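You operate a simulated robot arm through the tools that you are given. There is no shell and no other tool. Be economical: measure what you need, move in short steps, check, and stop when the job is done.

The job below is to be done with a simulated robot arm. You get a single attempt, and the scene is never put back.

Task
Fetch the shim with the smallest size on its label from the air bench top and set it on top of the glazed pad.
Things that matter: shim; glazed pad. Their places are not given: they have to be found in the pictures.

The check looks at the end state, three seconds after you hand in, the way a careful person would. Anything else that was tipped, shoved, dropped, spilled or broken makes it a failure.

Robot
A 6-joint arm with a two-finger parallel gripper, fixed in place. Base frame: the origin is at the foot of the arm, x ahead of it, y to its left, z up; the work surface is at about z = 900. Readings come in mm, degrees, newtons and seconds.
With the tool pointing down near the work surface it reaches from about 240 to 660 mm from the base axis. Its first joint turns from -66.0 to 66.0 degrees. Payload 2.9 kg.
The tool frame sits at the grasp point between the pads (the TCP): z along the fingers, y along the line on which they close. The tips reach 30 mm beyond it. The gripper opens to 110 mm. The fingers are 20 mm wide and 10 mm thick; the gripper's body (48 by 112 mm) begins 55 mm behind the TCP.
Orientation is told as [roll, pitch, yaw] about the base's x, y, z axes, in that order, counted from this pose: with the fingers straight down and closing along the base's y, the tool's x points along the base's -x, its y along +y and its z along -z.

Tools
- The arm moves only by the tool step_arm. Its argument "steps" is text: rows parted by semicolons, each of 7 numbers parted by spaces: the turn, a rotation vector about the tool's x, y, z in degrees, then the shift along the tool's x, y, z in cm, then the gripper command, from -1 (shut) to 1 (fully open), values between in proportion. In form: ax ay az x y z hand; .... A call has 1 to 20 rows; each row shifts and turns the commanded pose from where the row before left it, along the tool's axes as they then stand. Rows are played at 5 a second. More than 50 mm and 8.6 degrees between two rows, or a gripper value outside its range, and nothing of the call is played. A pose out of reach is approached as far as the arm can. The call stops where the force on the tool passes 40 N (or 10 N more than at its start, if that is more) or the arm is blocked; 0.2 s more then pass. The fingers move at their own pace (about 108 mm/s each) and stop on an object; they squeeze with about 41 N. The grip force told is the motor's: it shows also when the fingers shut on nothing. Time passes only in rows, and 0.2 s behind the last, so rows that do not move let the fingers close. The reply holds the time, the measured pose of the TCP, the force on the tool along the base axes, the opening and the grip force, in the units named above and with some noise.
- Cameras (640 x 400 px; columns grow to the right, rows downward): "scene" is fixed at [66.9, 424.5, 1398.6]; the picture's right is [-0.76, -0.66, 0.00], its down [-0.27, 0.31, -0.91] and it looks along [0.60, -0.69, -0.41] (base axes); focal length 346 px, centre (320, 200). "wrist" rides on the gripper at [-36, 0, -57] in the tool frame; the picture's right is [0.00, -1.00, 0.00], its down [0.97, 0.00, -0.24] and it looks along [0.24, 0.00, 0.97] (tool axes); focal length 218 px, centre (320, 200).
- get_image(camera): a new picture of that camera. No time passes.
- measure_at(camera, pixels): there is no depth. For up to 12 entries [column, row, z] of the newest picture of that camera ("zoom" is the newest enlarged one), the place [x, y] in the base frame at which the ray of that pixel passes the height z, good to about 3 mm, but the place of the scene camera against the robot may be out by one fixed shift of up to 25 mm in any direction. No time passes.
- close_up(camera, box): a new picture of the part [left, top, right, bottom] of that camera's present view, enlarged. No time passes.
- job_done(): hands the job in; it is judged then, once.

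Go step by step. Measure first, check grasps and placings, and put right what went wrong. The budget is 60 turns and 20 pictures, counting those below and the enlarged ones. Unless the task says otherwise, let go and move clear before handing in, and close with one line.

The tools are called after "Emit:" as a command line: name --argument value ..., lists and objects as JSON in quotes. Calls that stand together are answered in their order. step_arm: Moves the arm, as the interface text tells. Its arguments: {"type":"object","properties":{"steps":{"type":"string"}},"required":["steps"]} The other tools are called the same way: get_image (camera) takes a picture; measure_at (camera, pixels) gives the place at which the rays of pixels pass given heights; close_up (camera, box) takes an enlarged picture of a part of a camera's view; job_done () hands the job in.

At the start:

```text
t: 0.0
eef_pos: [439.8, -132.3, 1161.6]
tcp_rot: [-0.1, 0.0, 0.0]
force: [-0.5, 1.1, 0.0]
gripper_width: 109.9
grasp_force: 0.0
```

scene: 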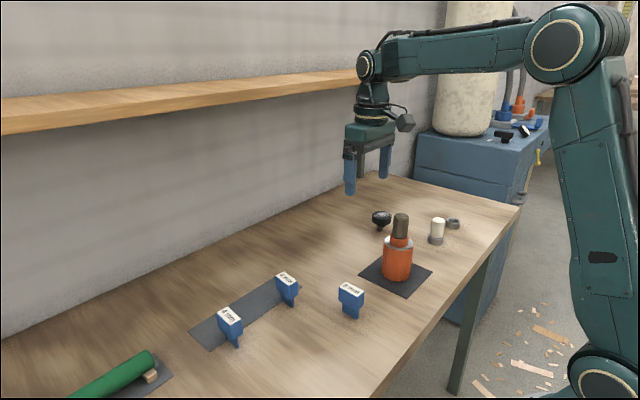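
wrist: 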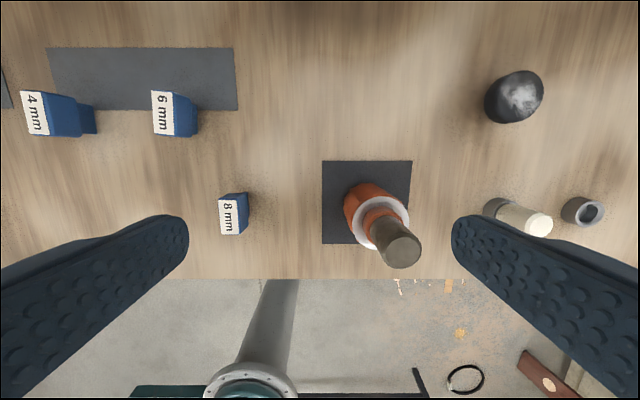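

The wrist picture shows three shims labelled 4, 6 and 8 mm at about (50,113), (175,113) and (233,213). The pad isn't clear yet, so I'll look closer.

Emit:
close_up --camera "scene" --box '[60, 240, 380, 400]'

Emit:
close_up --camera "wrist" --box '[0, 30, 280, 250]'

Emit:
close_up --camera "scene" --box '[340, 180, 500, 300]'

```text
2.00 times, centred on (220, 320) of scene
```

zoom: 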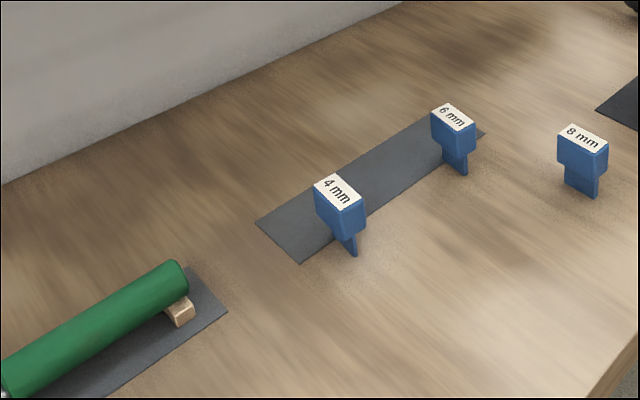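

```text
1.82 times, centred on (140, 140) of wrist
```

zoom: 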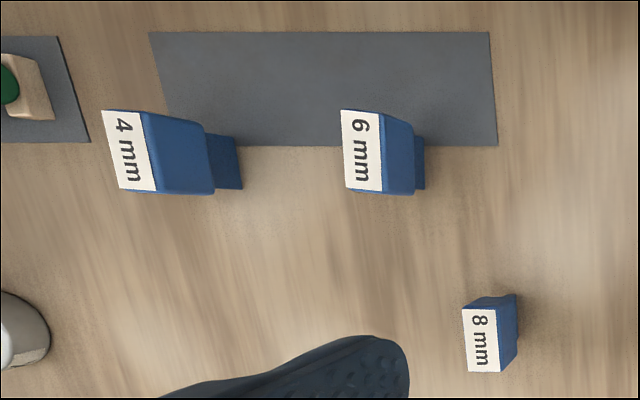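

```text
3.33 times, centred on (420, 240) of scene
```

zoom: 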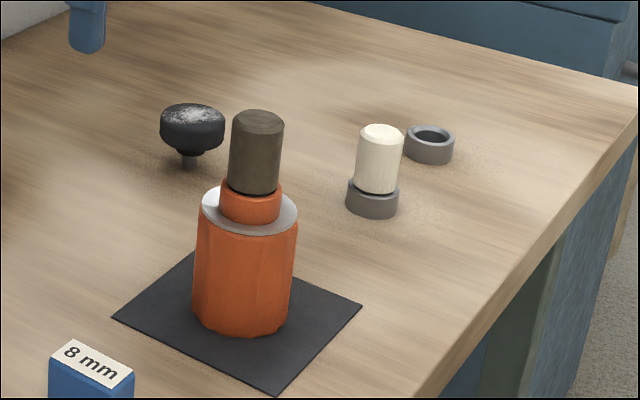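

The shim labelled 4 mm is the smallest. I don't yet see anything clearly glazed, and something whitish sits at the left edge of the wrist view, so I'll move the arm left (+y) to look.

Emit:
step_arm --steps "0 0 0 0 4 0 1;0 0 0 0 4 0 1;0 0 0 0 4 0 1;0 0 0 0 4 0 1;0 0 0 0 4 0 1;0 0 0 0 4 0 1;0 0 0 0 4 0 1"

Emit:
get_image --camera "wrist"

```text
t: 1.6
eef_pos: [436.6, 149.3, 1161.8]
tcp_rot: [0.0, 0.0, 0.0]
force: [-0.2, 0.7, -0.2]
gripper_width: 110.1
grasp_force: 0.1
```

```text
14 pictures are left
```

wrist: 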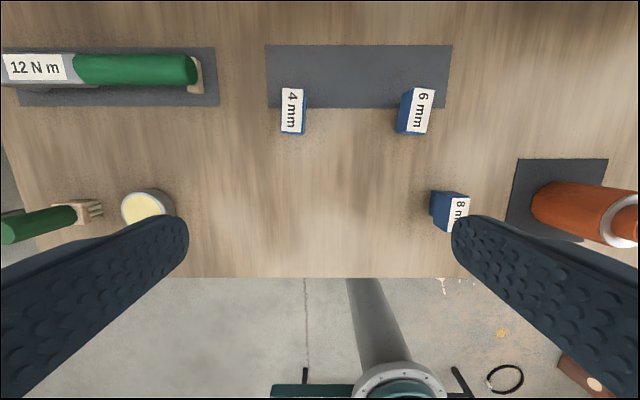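

The left side holds a 12 N m driver on a mat, a paste pot and a brush. The long mat between the shims (265–452, 45–108) is the only clear one, so I'll compare its surface with the others.

Emit:
close_up --camera "wrist" --box '[0, 20, 640, 260]'

Emit:
close_up --camera "wrist" --box '[240, 30, 480, 180]'

Emit:
measure_at --camera "wrist" --pixels '[[265, 45, 900], [452, 45, 900], [446, 108, 900], [268, 107, 900], [282, 88, 960], [305, 90, 960], [302, 135, 960], [281, 132, 960], [411, 88, 960], [434, 90, 960]]'

```text
1.00 times, centred on (320, 140) of wrist
```

zoom: 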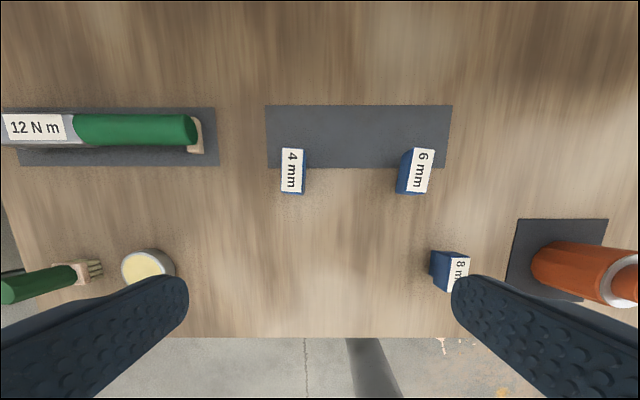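

```text
2.67 times, centred on (360, 105) of wrist
```

zoom: 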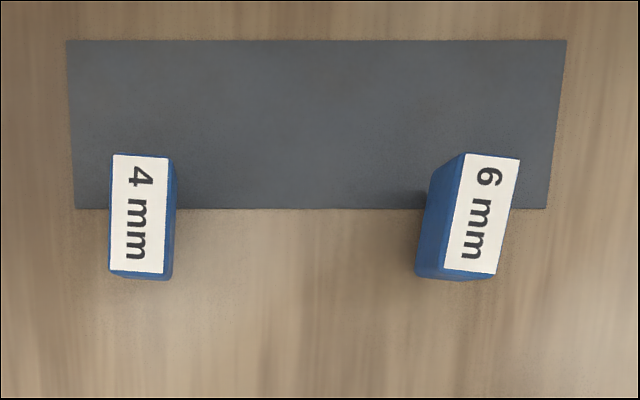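

```text
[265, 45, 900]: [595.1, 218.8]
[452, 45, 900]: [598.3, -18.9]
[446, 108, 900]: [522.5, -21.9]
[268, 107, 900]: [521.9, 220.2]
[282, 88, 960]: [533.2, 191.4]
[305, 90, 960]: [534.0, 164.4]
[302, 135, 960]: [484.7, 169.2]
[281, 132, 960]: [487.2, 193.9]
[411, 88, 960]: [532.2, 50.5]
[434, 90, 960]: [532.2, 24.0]
```

The 4 mm label top is at about z=963, and the shim spans x 485–533, y 166–193. Before deciding which pad is glazed, I'll look closely at the black knob-like item and at the shim's foot.

Emit:
close_up --camera "scene" --box '[200, 260, 312, 360]'

Emit:
close_up --camera "scene" --box '[360, 195, 424, 240]'

```text
4.00 times, centred on (256, 310) of scene
```

zoom: 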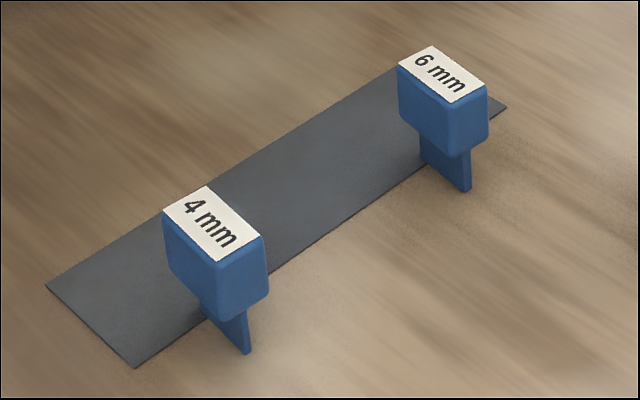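

```text
8.89 times, centred on (392, 218) of scene
```

zoom: 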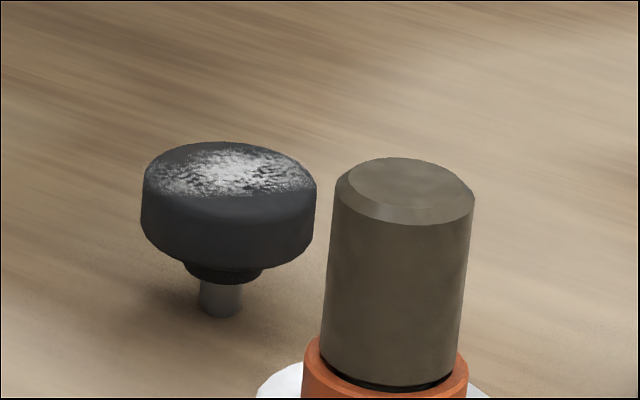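

The black item at scene (381,218) is a round pad on a stud, with a shiny glazed top face, unlike the plain matt mats, so it is the likely target. I'll move over it for a better view and to measure its size and height.

Emit:
step_arm --steps "0 0 0 0 -4.5 0 1;0 0 0 0 -4.5 0 1;0 0 0 0 -4.5 0 1;0 0 0 0 -4.5 0 1;0 0 0 0 -4.5 0 1;0 0 0 0 -4.5 0 1;0 0 0 0 -4.5 0 1;0 0 0 0 -4.5 0 1;0 0 0 0 -4.5 0 1;0 0 0 0 -4.5 0 1;0 0 0 0 -4.5 0 1;0 0 0 0 0 0 1"

Emit:
get_image --camera "wrist"

```text
t: 4.2
eef_pos: [437.2, -344.6, 1162.3]
tcp_rot: [0.0, -0.1, 0.0]
force: [0.8, 0.0, 0.1]
gripper_width: 109.8
grasp_force: 0.1
```

```text
9 pictures are left
```

wrist: 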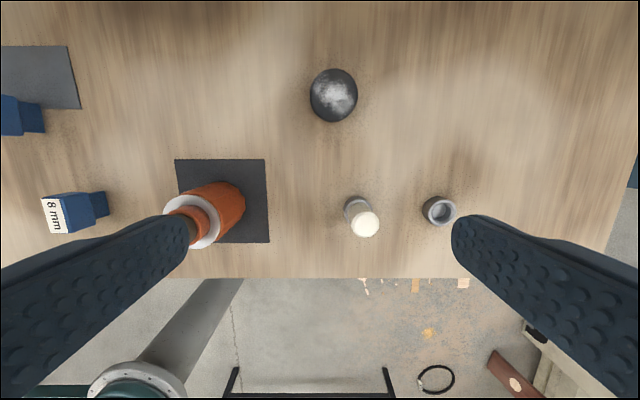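

The pad appears at wrist cols 310–358, rows 68–122, with a bright glossy top. I'll find its height by triangulating against the stud base and the labels.

Emit:
measure_at --camera "wrist" --pixels '[[310, 95, 940], [358, 95, 940], [334, 68, 940], [334, 122, 940], [334, 95, 930], [334, 95, 940], [334, 95, 950], [334, 95, 960]]'

Emit:
measure_at --camera "scene" --pixels '[[380.7, 230.0, 900], [381.9, 215.2, 930], [381.9, 215.2, 940], [381.9, 215.2, 950], [245.4, 300.5, 963], [232.3, 309.3, 963], [217, 317.5, 963], [224.4, 325.5, 963], [290, 335, 900], [316, 397, 900]]'

Emit:
close_up --camera "wrist" --box '[294, 60, 374, 130]'

```text
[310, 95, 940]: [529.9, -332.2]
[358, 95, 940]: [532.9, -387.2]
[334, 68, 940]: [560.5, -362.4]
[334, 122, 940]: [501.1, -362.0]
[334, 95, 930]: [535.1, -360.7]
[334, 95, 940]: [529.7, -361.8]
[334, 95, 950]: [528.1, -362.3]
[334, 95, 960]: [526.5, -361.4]
```

```text
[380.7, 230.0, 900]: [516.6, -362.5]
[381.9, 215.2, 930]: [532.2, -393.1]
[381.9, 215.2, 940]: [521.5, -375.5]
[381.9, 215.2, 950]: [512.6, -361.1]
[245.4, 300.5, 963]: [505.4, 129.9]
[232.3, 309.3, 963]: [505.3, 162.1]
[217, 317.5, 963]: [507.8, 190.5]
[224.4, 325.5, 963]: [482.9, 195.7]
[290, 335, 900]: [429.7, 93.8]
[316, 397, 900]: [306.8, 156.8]
```

```text
5.71 times, centred on (334, 95) of wrist
```

zoom: 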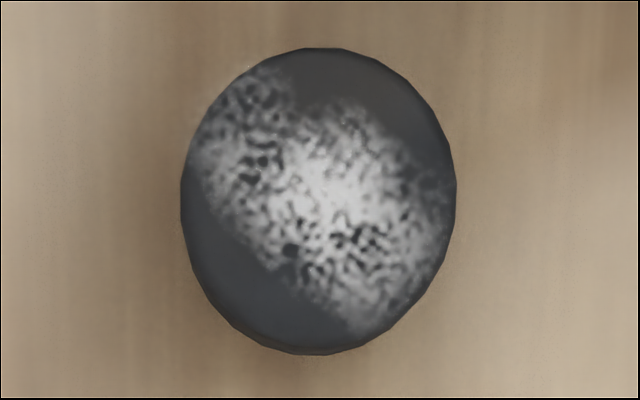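

The pad's round top is about 55 mm wide, centred near (530, -362) with its top at about z=946, and it has a patchy glazed face. This is the target, so I'll travel high to above the 4 mm shim at (509.4, 179.4) and turn about 2.5° to match it.

Emit:
step_arm --steps "0 0 0 -0.6 4.37 0 1;0 0 0 -0.6 4.37 0 1;0 0 0 -0.6 4.37 0 1;0 0 0 -0.6 4.37 0 1;0 0 0 -0.6 4.37 0 1;0 0 0 -0.6 4.37 0 1;0 0 0 -0.6 4.37 0 1;0 0 0 -0.6 4.37 0 1;0 0 0 -0.6 4.37 0 1;0 0 0 -0.6 4.37 0 1;0 0 0 -0.6 4.37 0 1;0 0 0 -0.6 4.37 0 1;0 0 0 0 0 4 0.4;0 0 0 0 0 4 0.4;0 0 2.5 0 0 0 0.4"

Emit:
get_image --camera "wrist"

```text
t: 7.4
eef_pos: [511.4, 180.3, 1079.3]
tcp_rot: [0.0, 0.0, -2.4]
force: [-0.2, 0.2, -0.2]
gripper_width: 77.0
grasp_force: 0.0
```

```text
7 pictures are left
```

wrist: 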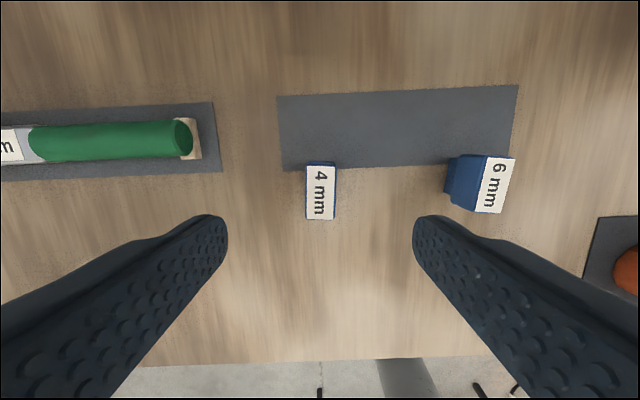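

The 4 mm label (306–336, 166–220) now looks square to the gripper. I'll measure it before going down.

Emit:
measure_at --camera "wrist" --pixels '[[307, 166, 963], [336, 167, 963], [335, 220, 963], [306, 219, 963]]'

```text
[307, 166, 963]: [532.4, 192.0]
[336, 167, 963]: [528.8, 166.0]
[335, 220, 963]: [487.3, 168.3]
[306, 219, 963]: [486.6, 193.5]
```

The label centre is (508.8, 180.0), nearly under the TCP. I'll go straight down to about z=947 and close.

Emit:
step_arm --steps "0 0 0 0.25 0 3 0.4;0 0 0 0 0 3 0.4;0 0 0 0 0 3 0.4;0 0 0 0 0 2.2 0.4;0 0 0 0 0 2 0.4;0 0 0 0 0 0 0.4;0 0 0 0 0 0 -1;0 0 0 0 0 0 -1;0 0 0 0 0 0 -1;0 0 0 0 0 0 -1"

```text
t: 9.6
eef_pos: [507.9, 177.2, 950.2]
tcp_rot: [-0.1, 0.0, -2.4]
force: [0.0, 0.4, 0.5]
gripper_width: 25.0
grasp_force: 40.9
```

The fingers stopped at 25 mm with 41 N, so the head is held. I'll lift and look.

Emit:
step_arm --steps "0 0 0 0 0 -1 -1;0 0 0 0 0 -3 -1;0 0 0 0 0 -4 -1;0 0 0 0 0 -4 -1;0 0 0 0 0 -4 -1;0 0 0 0 0 -4 -1;0 0 0 0 0 0 -1"

Emit:
close_up --camera "scene" --box '[140, 150, 340, 350]'

```text
t: 11.2
eef_pos: [504.1, 177.2, 1149.6]
tcp_rot: [0.1, 0.0, -2.5]
force: [-0.6, -0.2, -0.3]
gripper_width: 25.1
grasp_force: 40.6
```

```text
2.00 times, centred on (240, 250) of scene
```

zoom: 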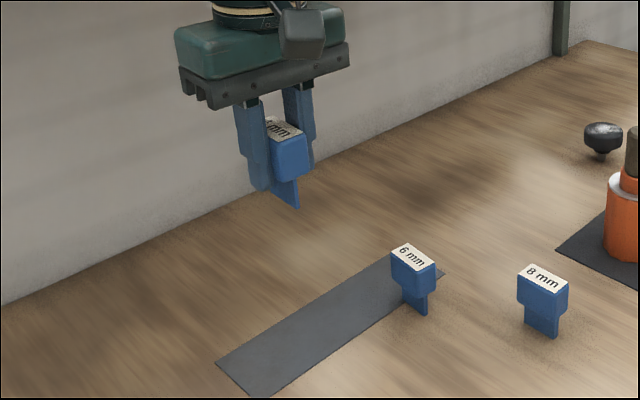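

The 4 mm shim is held upright and the 6 and 8 mm shims are undisturbed. Now I'll carry it high across to above the pad.

Emit:
step_arm --steps "0 0 -2.5 0 0 0 -1;0 0 0 -0.15 -4.15 0 -1;0 0 0 -0.15 -4.15 0 -1;0 0 0 -0.15 -4.15 0 -1;0 0 0 -0.15 -4.15 0 -1;0 0 0 -0.15 -4.15 0 -1;0 0 0 -0.15 -4.15 0 -1;0 0 0 -0.15 -4.15 0 -1;0 0 0 -0.15 -4.15 0 -1;0 0 0 -0.15 -4.15 0 -1;0 0 0 -0.15 -4.15 0 -1;0 0 0 -0.15 -4.15 0 -1;0 0 0 -0.15 -4.15 0 -1;0 0 0 -0.15 -4.15 0 -1;0 0 0 0 0 0 -1"

Emit:
get_image --camera "wrist"

```text
t: 14.4
eef_pos: [514.8, -342.8, 1145.6]
tcp_rot: [0.1, 0.0, 0.0]
force: [-0.5, -0.1, -0.6]
gripper_width: 25.0
grasp_force: 40.7
out of reach, approached as far as the arm can: row 14
```

```text
5 pictures are left
```

wrist: 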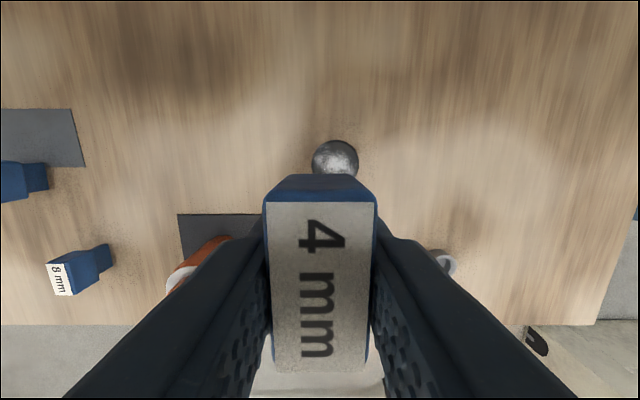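

The arm reached its limit at this height. I'll drop about 75 mm, where the reach is longer, still clear of the pad top, and re-measure the pad.

Emit:
measure_at --camera "wrist" --pixels '[[336, 140, 940], [336, 140, 948], [312, 164, 944], [359, 164, 944]]'

Emit:
step_arm --steps "0 0 0 0 0 2.5 -1;0 0 0 0 0 2.5 -1;0 0 0 0 0 2.5 -1;0 0 0 0 0 0 -1"

```text
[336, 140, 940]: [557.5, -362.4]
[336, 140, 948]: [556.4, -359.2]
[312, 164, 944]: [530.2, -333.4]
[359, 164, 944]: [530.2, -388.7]
```

```text
t: 15.4
eef_pos: [515.7, -345.3, 1069.3]
tcp_rot: [0.0, 0.0, -0.1]
force: [-0.4, 0.0, -0.7]
gripper_width: 25.3
grasp_force: 41.3
```

The pad centre is confirmed at about (529.5, -361). I'll shift over it and come down 25 mm, leaving about 50 mm of clearance.

Emit:
step_arm --steps "0 0 0 -0.7 -0.8 0 -1;0 0 0 -0.7 -0.8 0 -1;0 0 0 0 0 2.5 -1;0 0 0 0 0 0 -1;0 0 0 0 0 0 -1"

Emit:
close_up --camera "scene" --box '[330, 140, 458, 260]'

```text
t: 16.6
eef_pos: [531.7, -361.3, 1044.5]
tcp_rot: [0.0, 0.0, -0.1]
force: [-0.2, 0.1, -0.5]
gripper_width: 25.1
grasp_force: 40.8
```

```text
3.33 times, centred on (394, 200) of scene
```

zoom: 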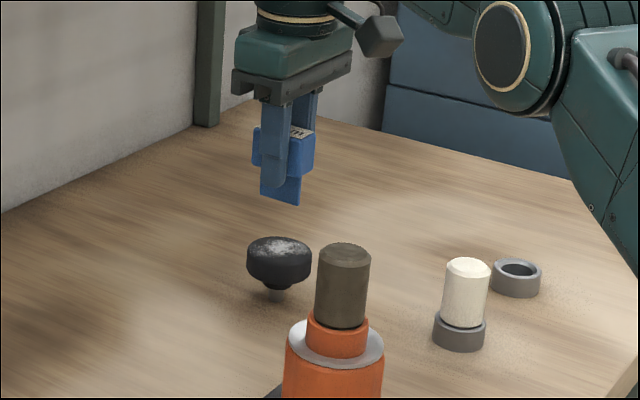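

The blade end hangs right over the pad's centre. I'll go down 40 mm, then creep in while watching the force.

Emit:
step_arm --steps "0 0 0 0 0 1.5 -1;0 0 0 0 0 1.5 -1;0 0 0 0 0 1 -1;0 0 0 0 0 0 -1;0 0 0 0 0 0 -1"

Emit:
close_up --camera "scene" --box '[350, 170, 414, 230]'

```text
t: 17.8
eef_pos: [531.5, -361.0, 1004.7]
tcp_rot: [0.0, 0.0, 0.0]
force: [-0.1, -0.1, -0.1]
gripper_width: 25.1
grasp_force: 41.0
```

```text
6.67 times, centred on (382, 200) of scene
```

zoom: 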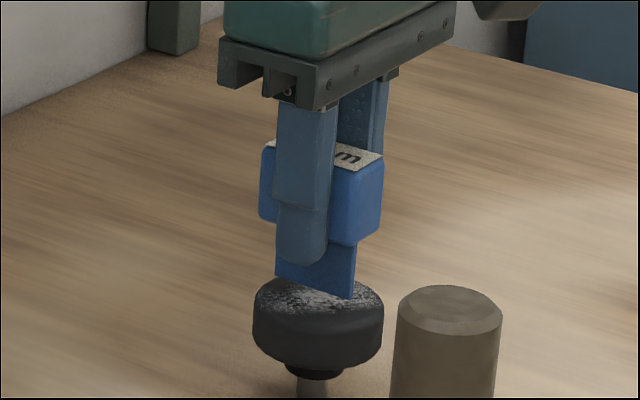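

The blade is just above the pad and centred on it, about 8–10 mm off. I'll creep down.

Emit:
step_arm --steps "0 0 0 0 0 0.2 -1;0 0 0 0 0 0.2 -1;0 0 0 0 0 0.2 -1;0 0 0 0 0 0 -1"

```text
t: 18.8
eef_pos: [529.7, -360.3, 999.6]
tcp_rot: [-0.1, -0.2, 0.0]
force: [-1.7, 0.5, 12.6]
gripper_width: 25.0
grasp_force: 40.8
```

There is contact at 12.6 N. I'll ease up a little so the shim only rests lightly before I let go.

Emit:
step_arm --steps "0 0 0 0 0 -0.1 -1;0 0 0 0 0 0 -1"

```text
t: 19.4
eef_pos: [530.7, -360.4, 999.5]
tcp_rot: [0.0, 0.0, 0.0]
force: [0.0, -0.3, 11.4]
gripper_width: 25.0
grasp_force: 40.9
```

Emit:
step_arm --steps "0 0 0 0 0 -0.1 -1;0 0 0 0 0 0 -1"

```text
t: 20.0
eef_pos: [530.5, -361.0, 999.8]
tcp_rot: [0.0, 0.0, 0.0]
force: [0.4, 0.0, 6.7]
gripper_width: 25.4
grasp_force: 41.4
```

The force is still 6.7 N, so I'll ease up another millimetre and then open in small steps.

Emit:
step_arm --steps "0 0 0 0 0 -0.1 -1;0 0 0 0 0 0 -1"

```text
t: 20.6
eef_pos: [530.1, -360.0, 999.9]
tcp_rot: [0.0, 0.0, 0.0]
force: [1.6, -0.1, 2.4]
gripper_width: 25.4
grasp_force: 41.0
```

The force is down to 2.4 N and the shim is resting. I'll open gently and check before pulling away.

Emit:
step_arm --steps "0 0 0 0 0 0 -0.52;0 0 0 0 0 0 -0.48;0 0 0 0 0 0 -0.42;0 0 0 0 0 0 -0.35;0 0 0 0 0 0 -0.35"

Emit:
close_up --camera "scene" --box '[350, 170, 414, 230]'

```text
t: 21.8
eef_pos: [530.3, -360.0, 998.7]
tcp_rot: [0.0, 0.0, 0.0]
force: [-0.9, 0.0, 0.1]
gripper_width: 35.7
grasp_force: 0.1
```

```text
6.67 times, centred on (382, 200) of scene
```

zoom: 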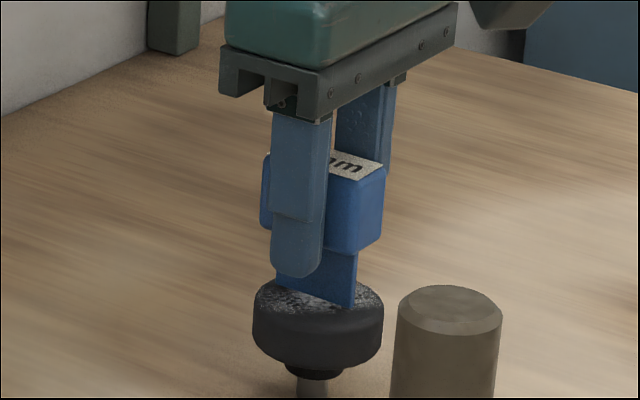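

The shim stands upright on the pad with the fingers open to 36 mm. I'll open wider and rise straight up.

Emit:
step_arm --steps "0 0 0 0 0 0 0;0 0 0 0 0 0 0.2;0 0 0 0 0 -2 0.2;0 0 0 0 0 -3 0.2;0 0 0 0 0 -3 0.2;0 0 0 2 0 -3 0.2;0 0 0 4 0 -2 0.2;0 0 0 4 0 -1 0.2;0 0 0 0 0 0 0.2;0 0 0 0 0 0 0.2"

Emit:
get_image --camera "scene"

```text
t: 24.0
eef_pos: [429.3, -362.1, 1140.3]
tcp_rot: [0.0, 0.0, -0.1]
force: [0.7, 0.5, 0.3]
gripper_width: 65.9
grasp_force: 0.1
```

```text
1 pictures are left
```

scene: 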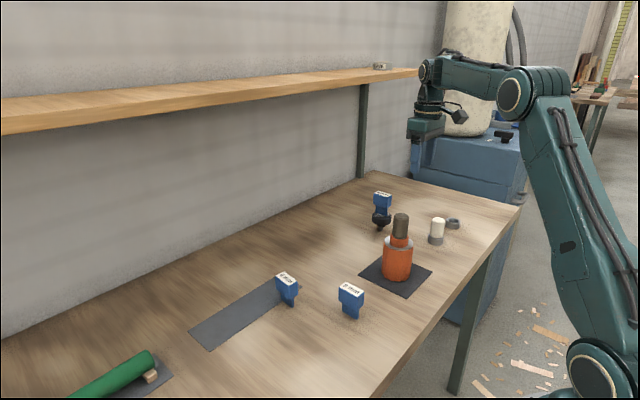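

The scene shows the 4 mm shim standing on the pad at (382,205) and the other items unmoved. The small item on the shelf at (380,66) isn't on the bench top, so it doesn't count, and I'm handing in.

Emit:
job_done

```text
The job is handed in.
```

The 4 mm shim, the smallest on the bench top, is standing upright on the round black pad on the stud. I took that pad as the glazed one because it was the only one with a shiny top. The gripper is clear, and the last scene picture showed nothing else moved.
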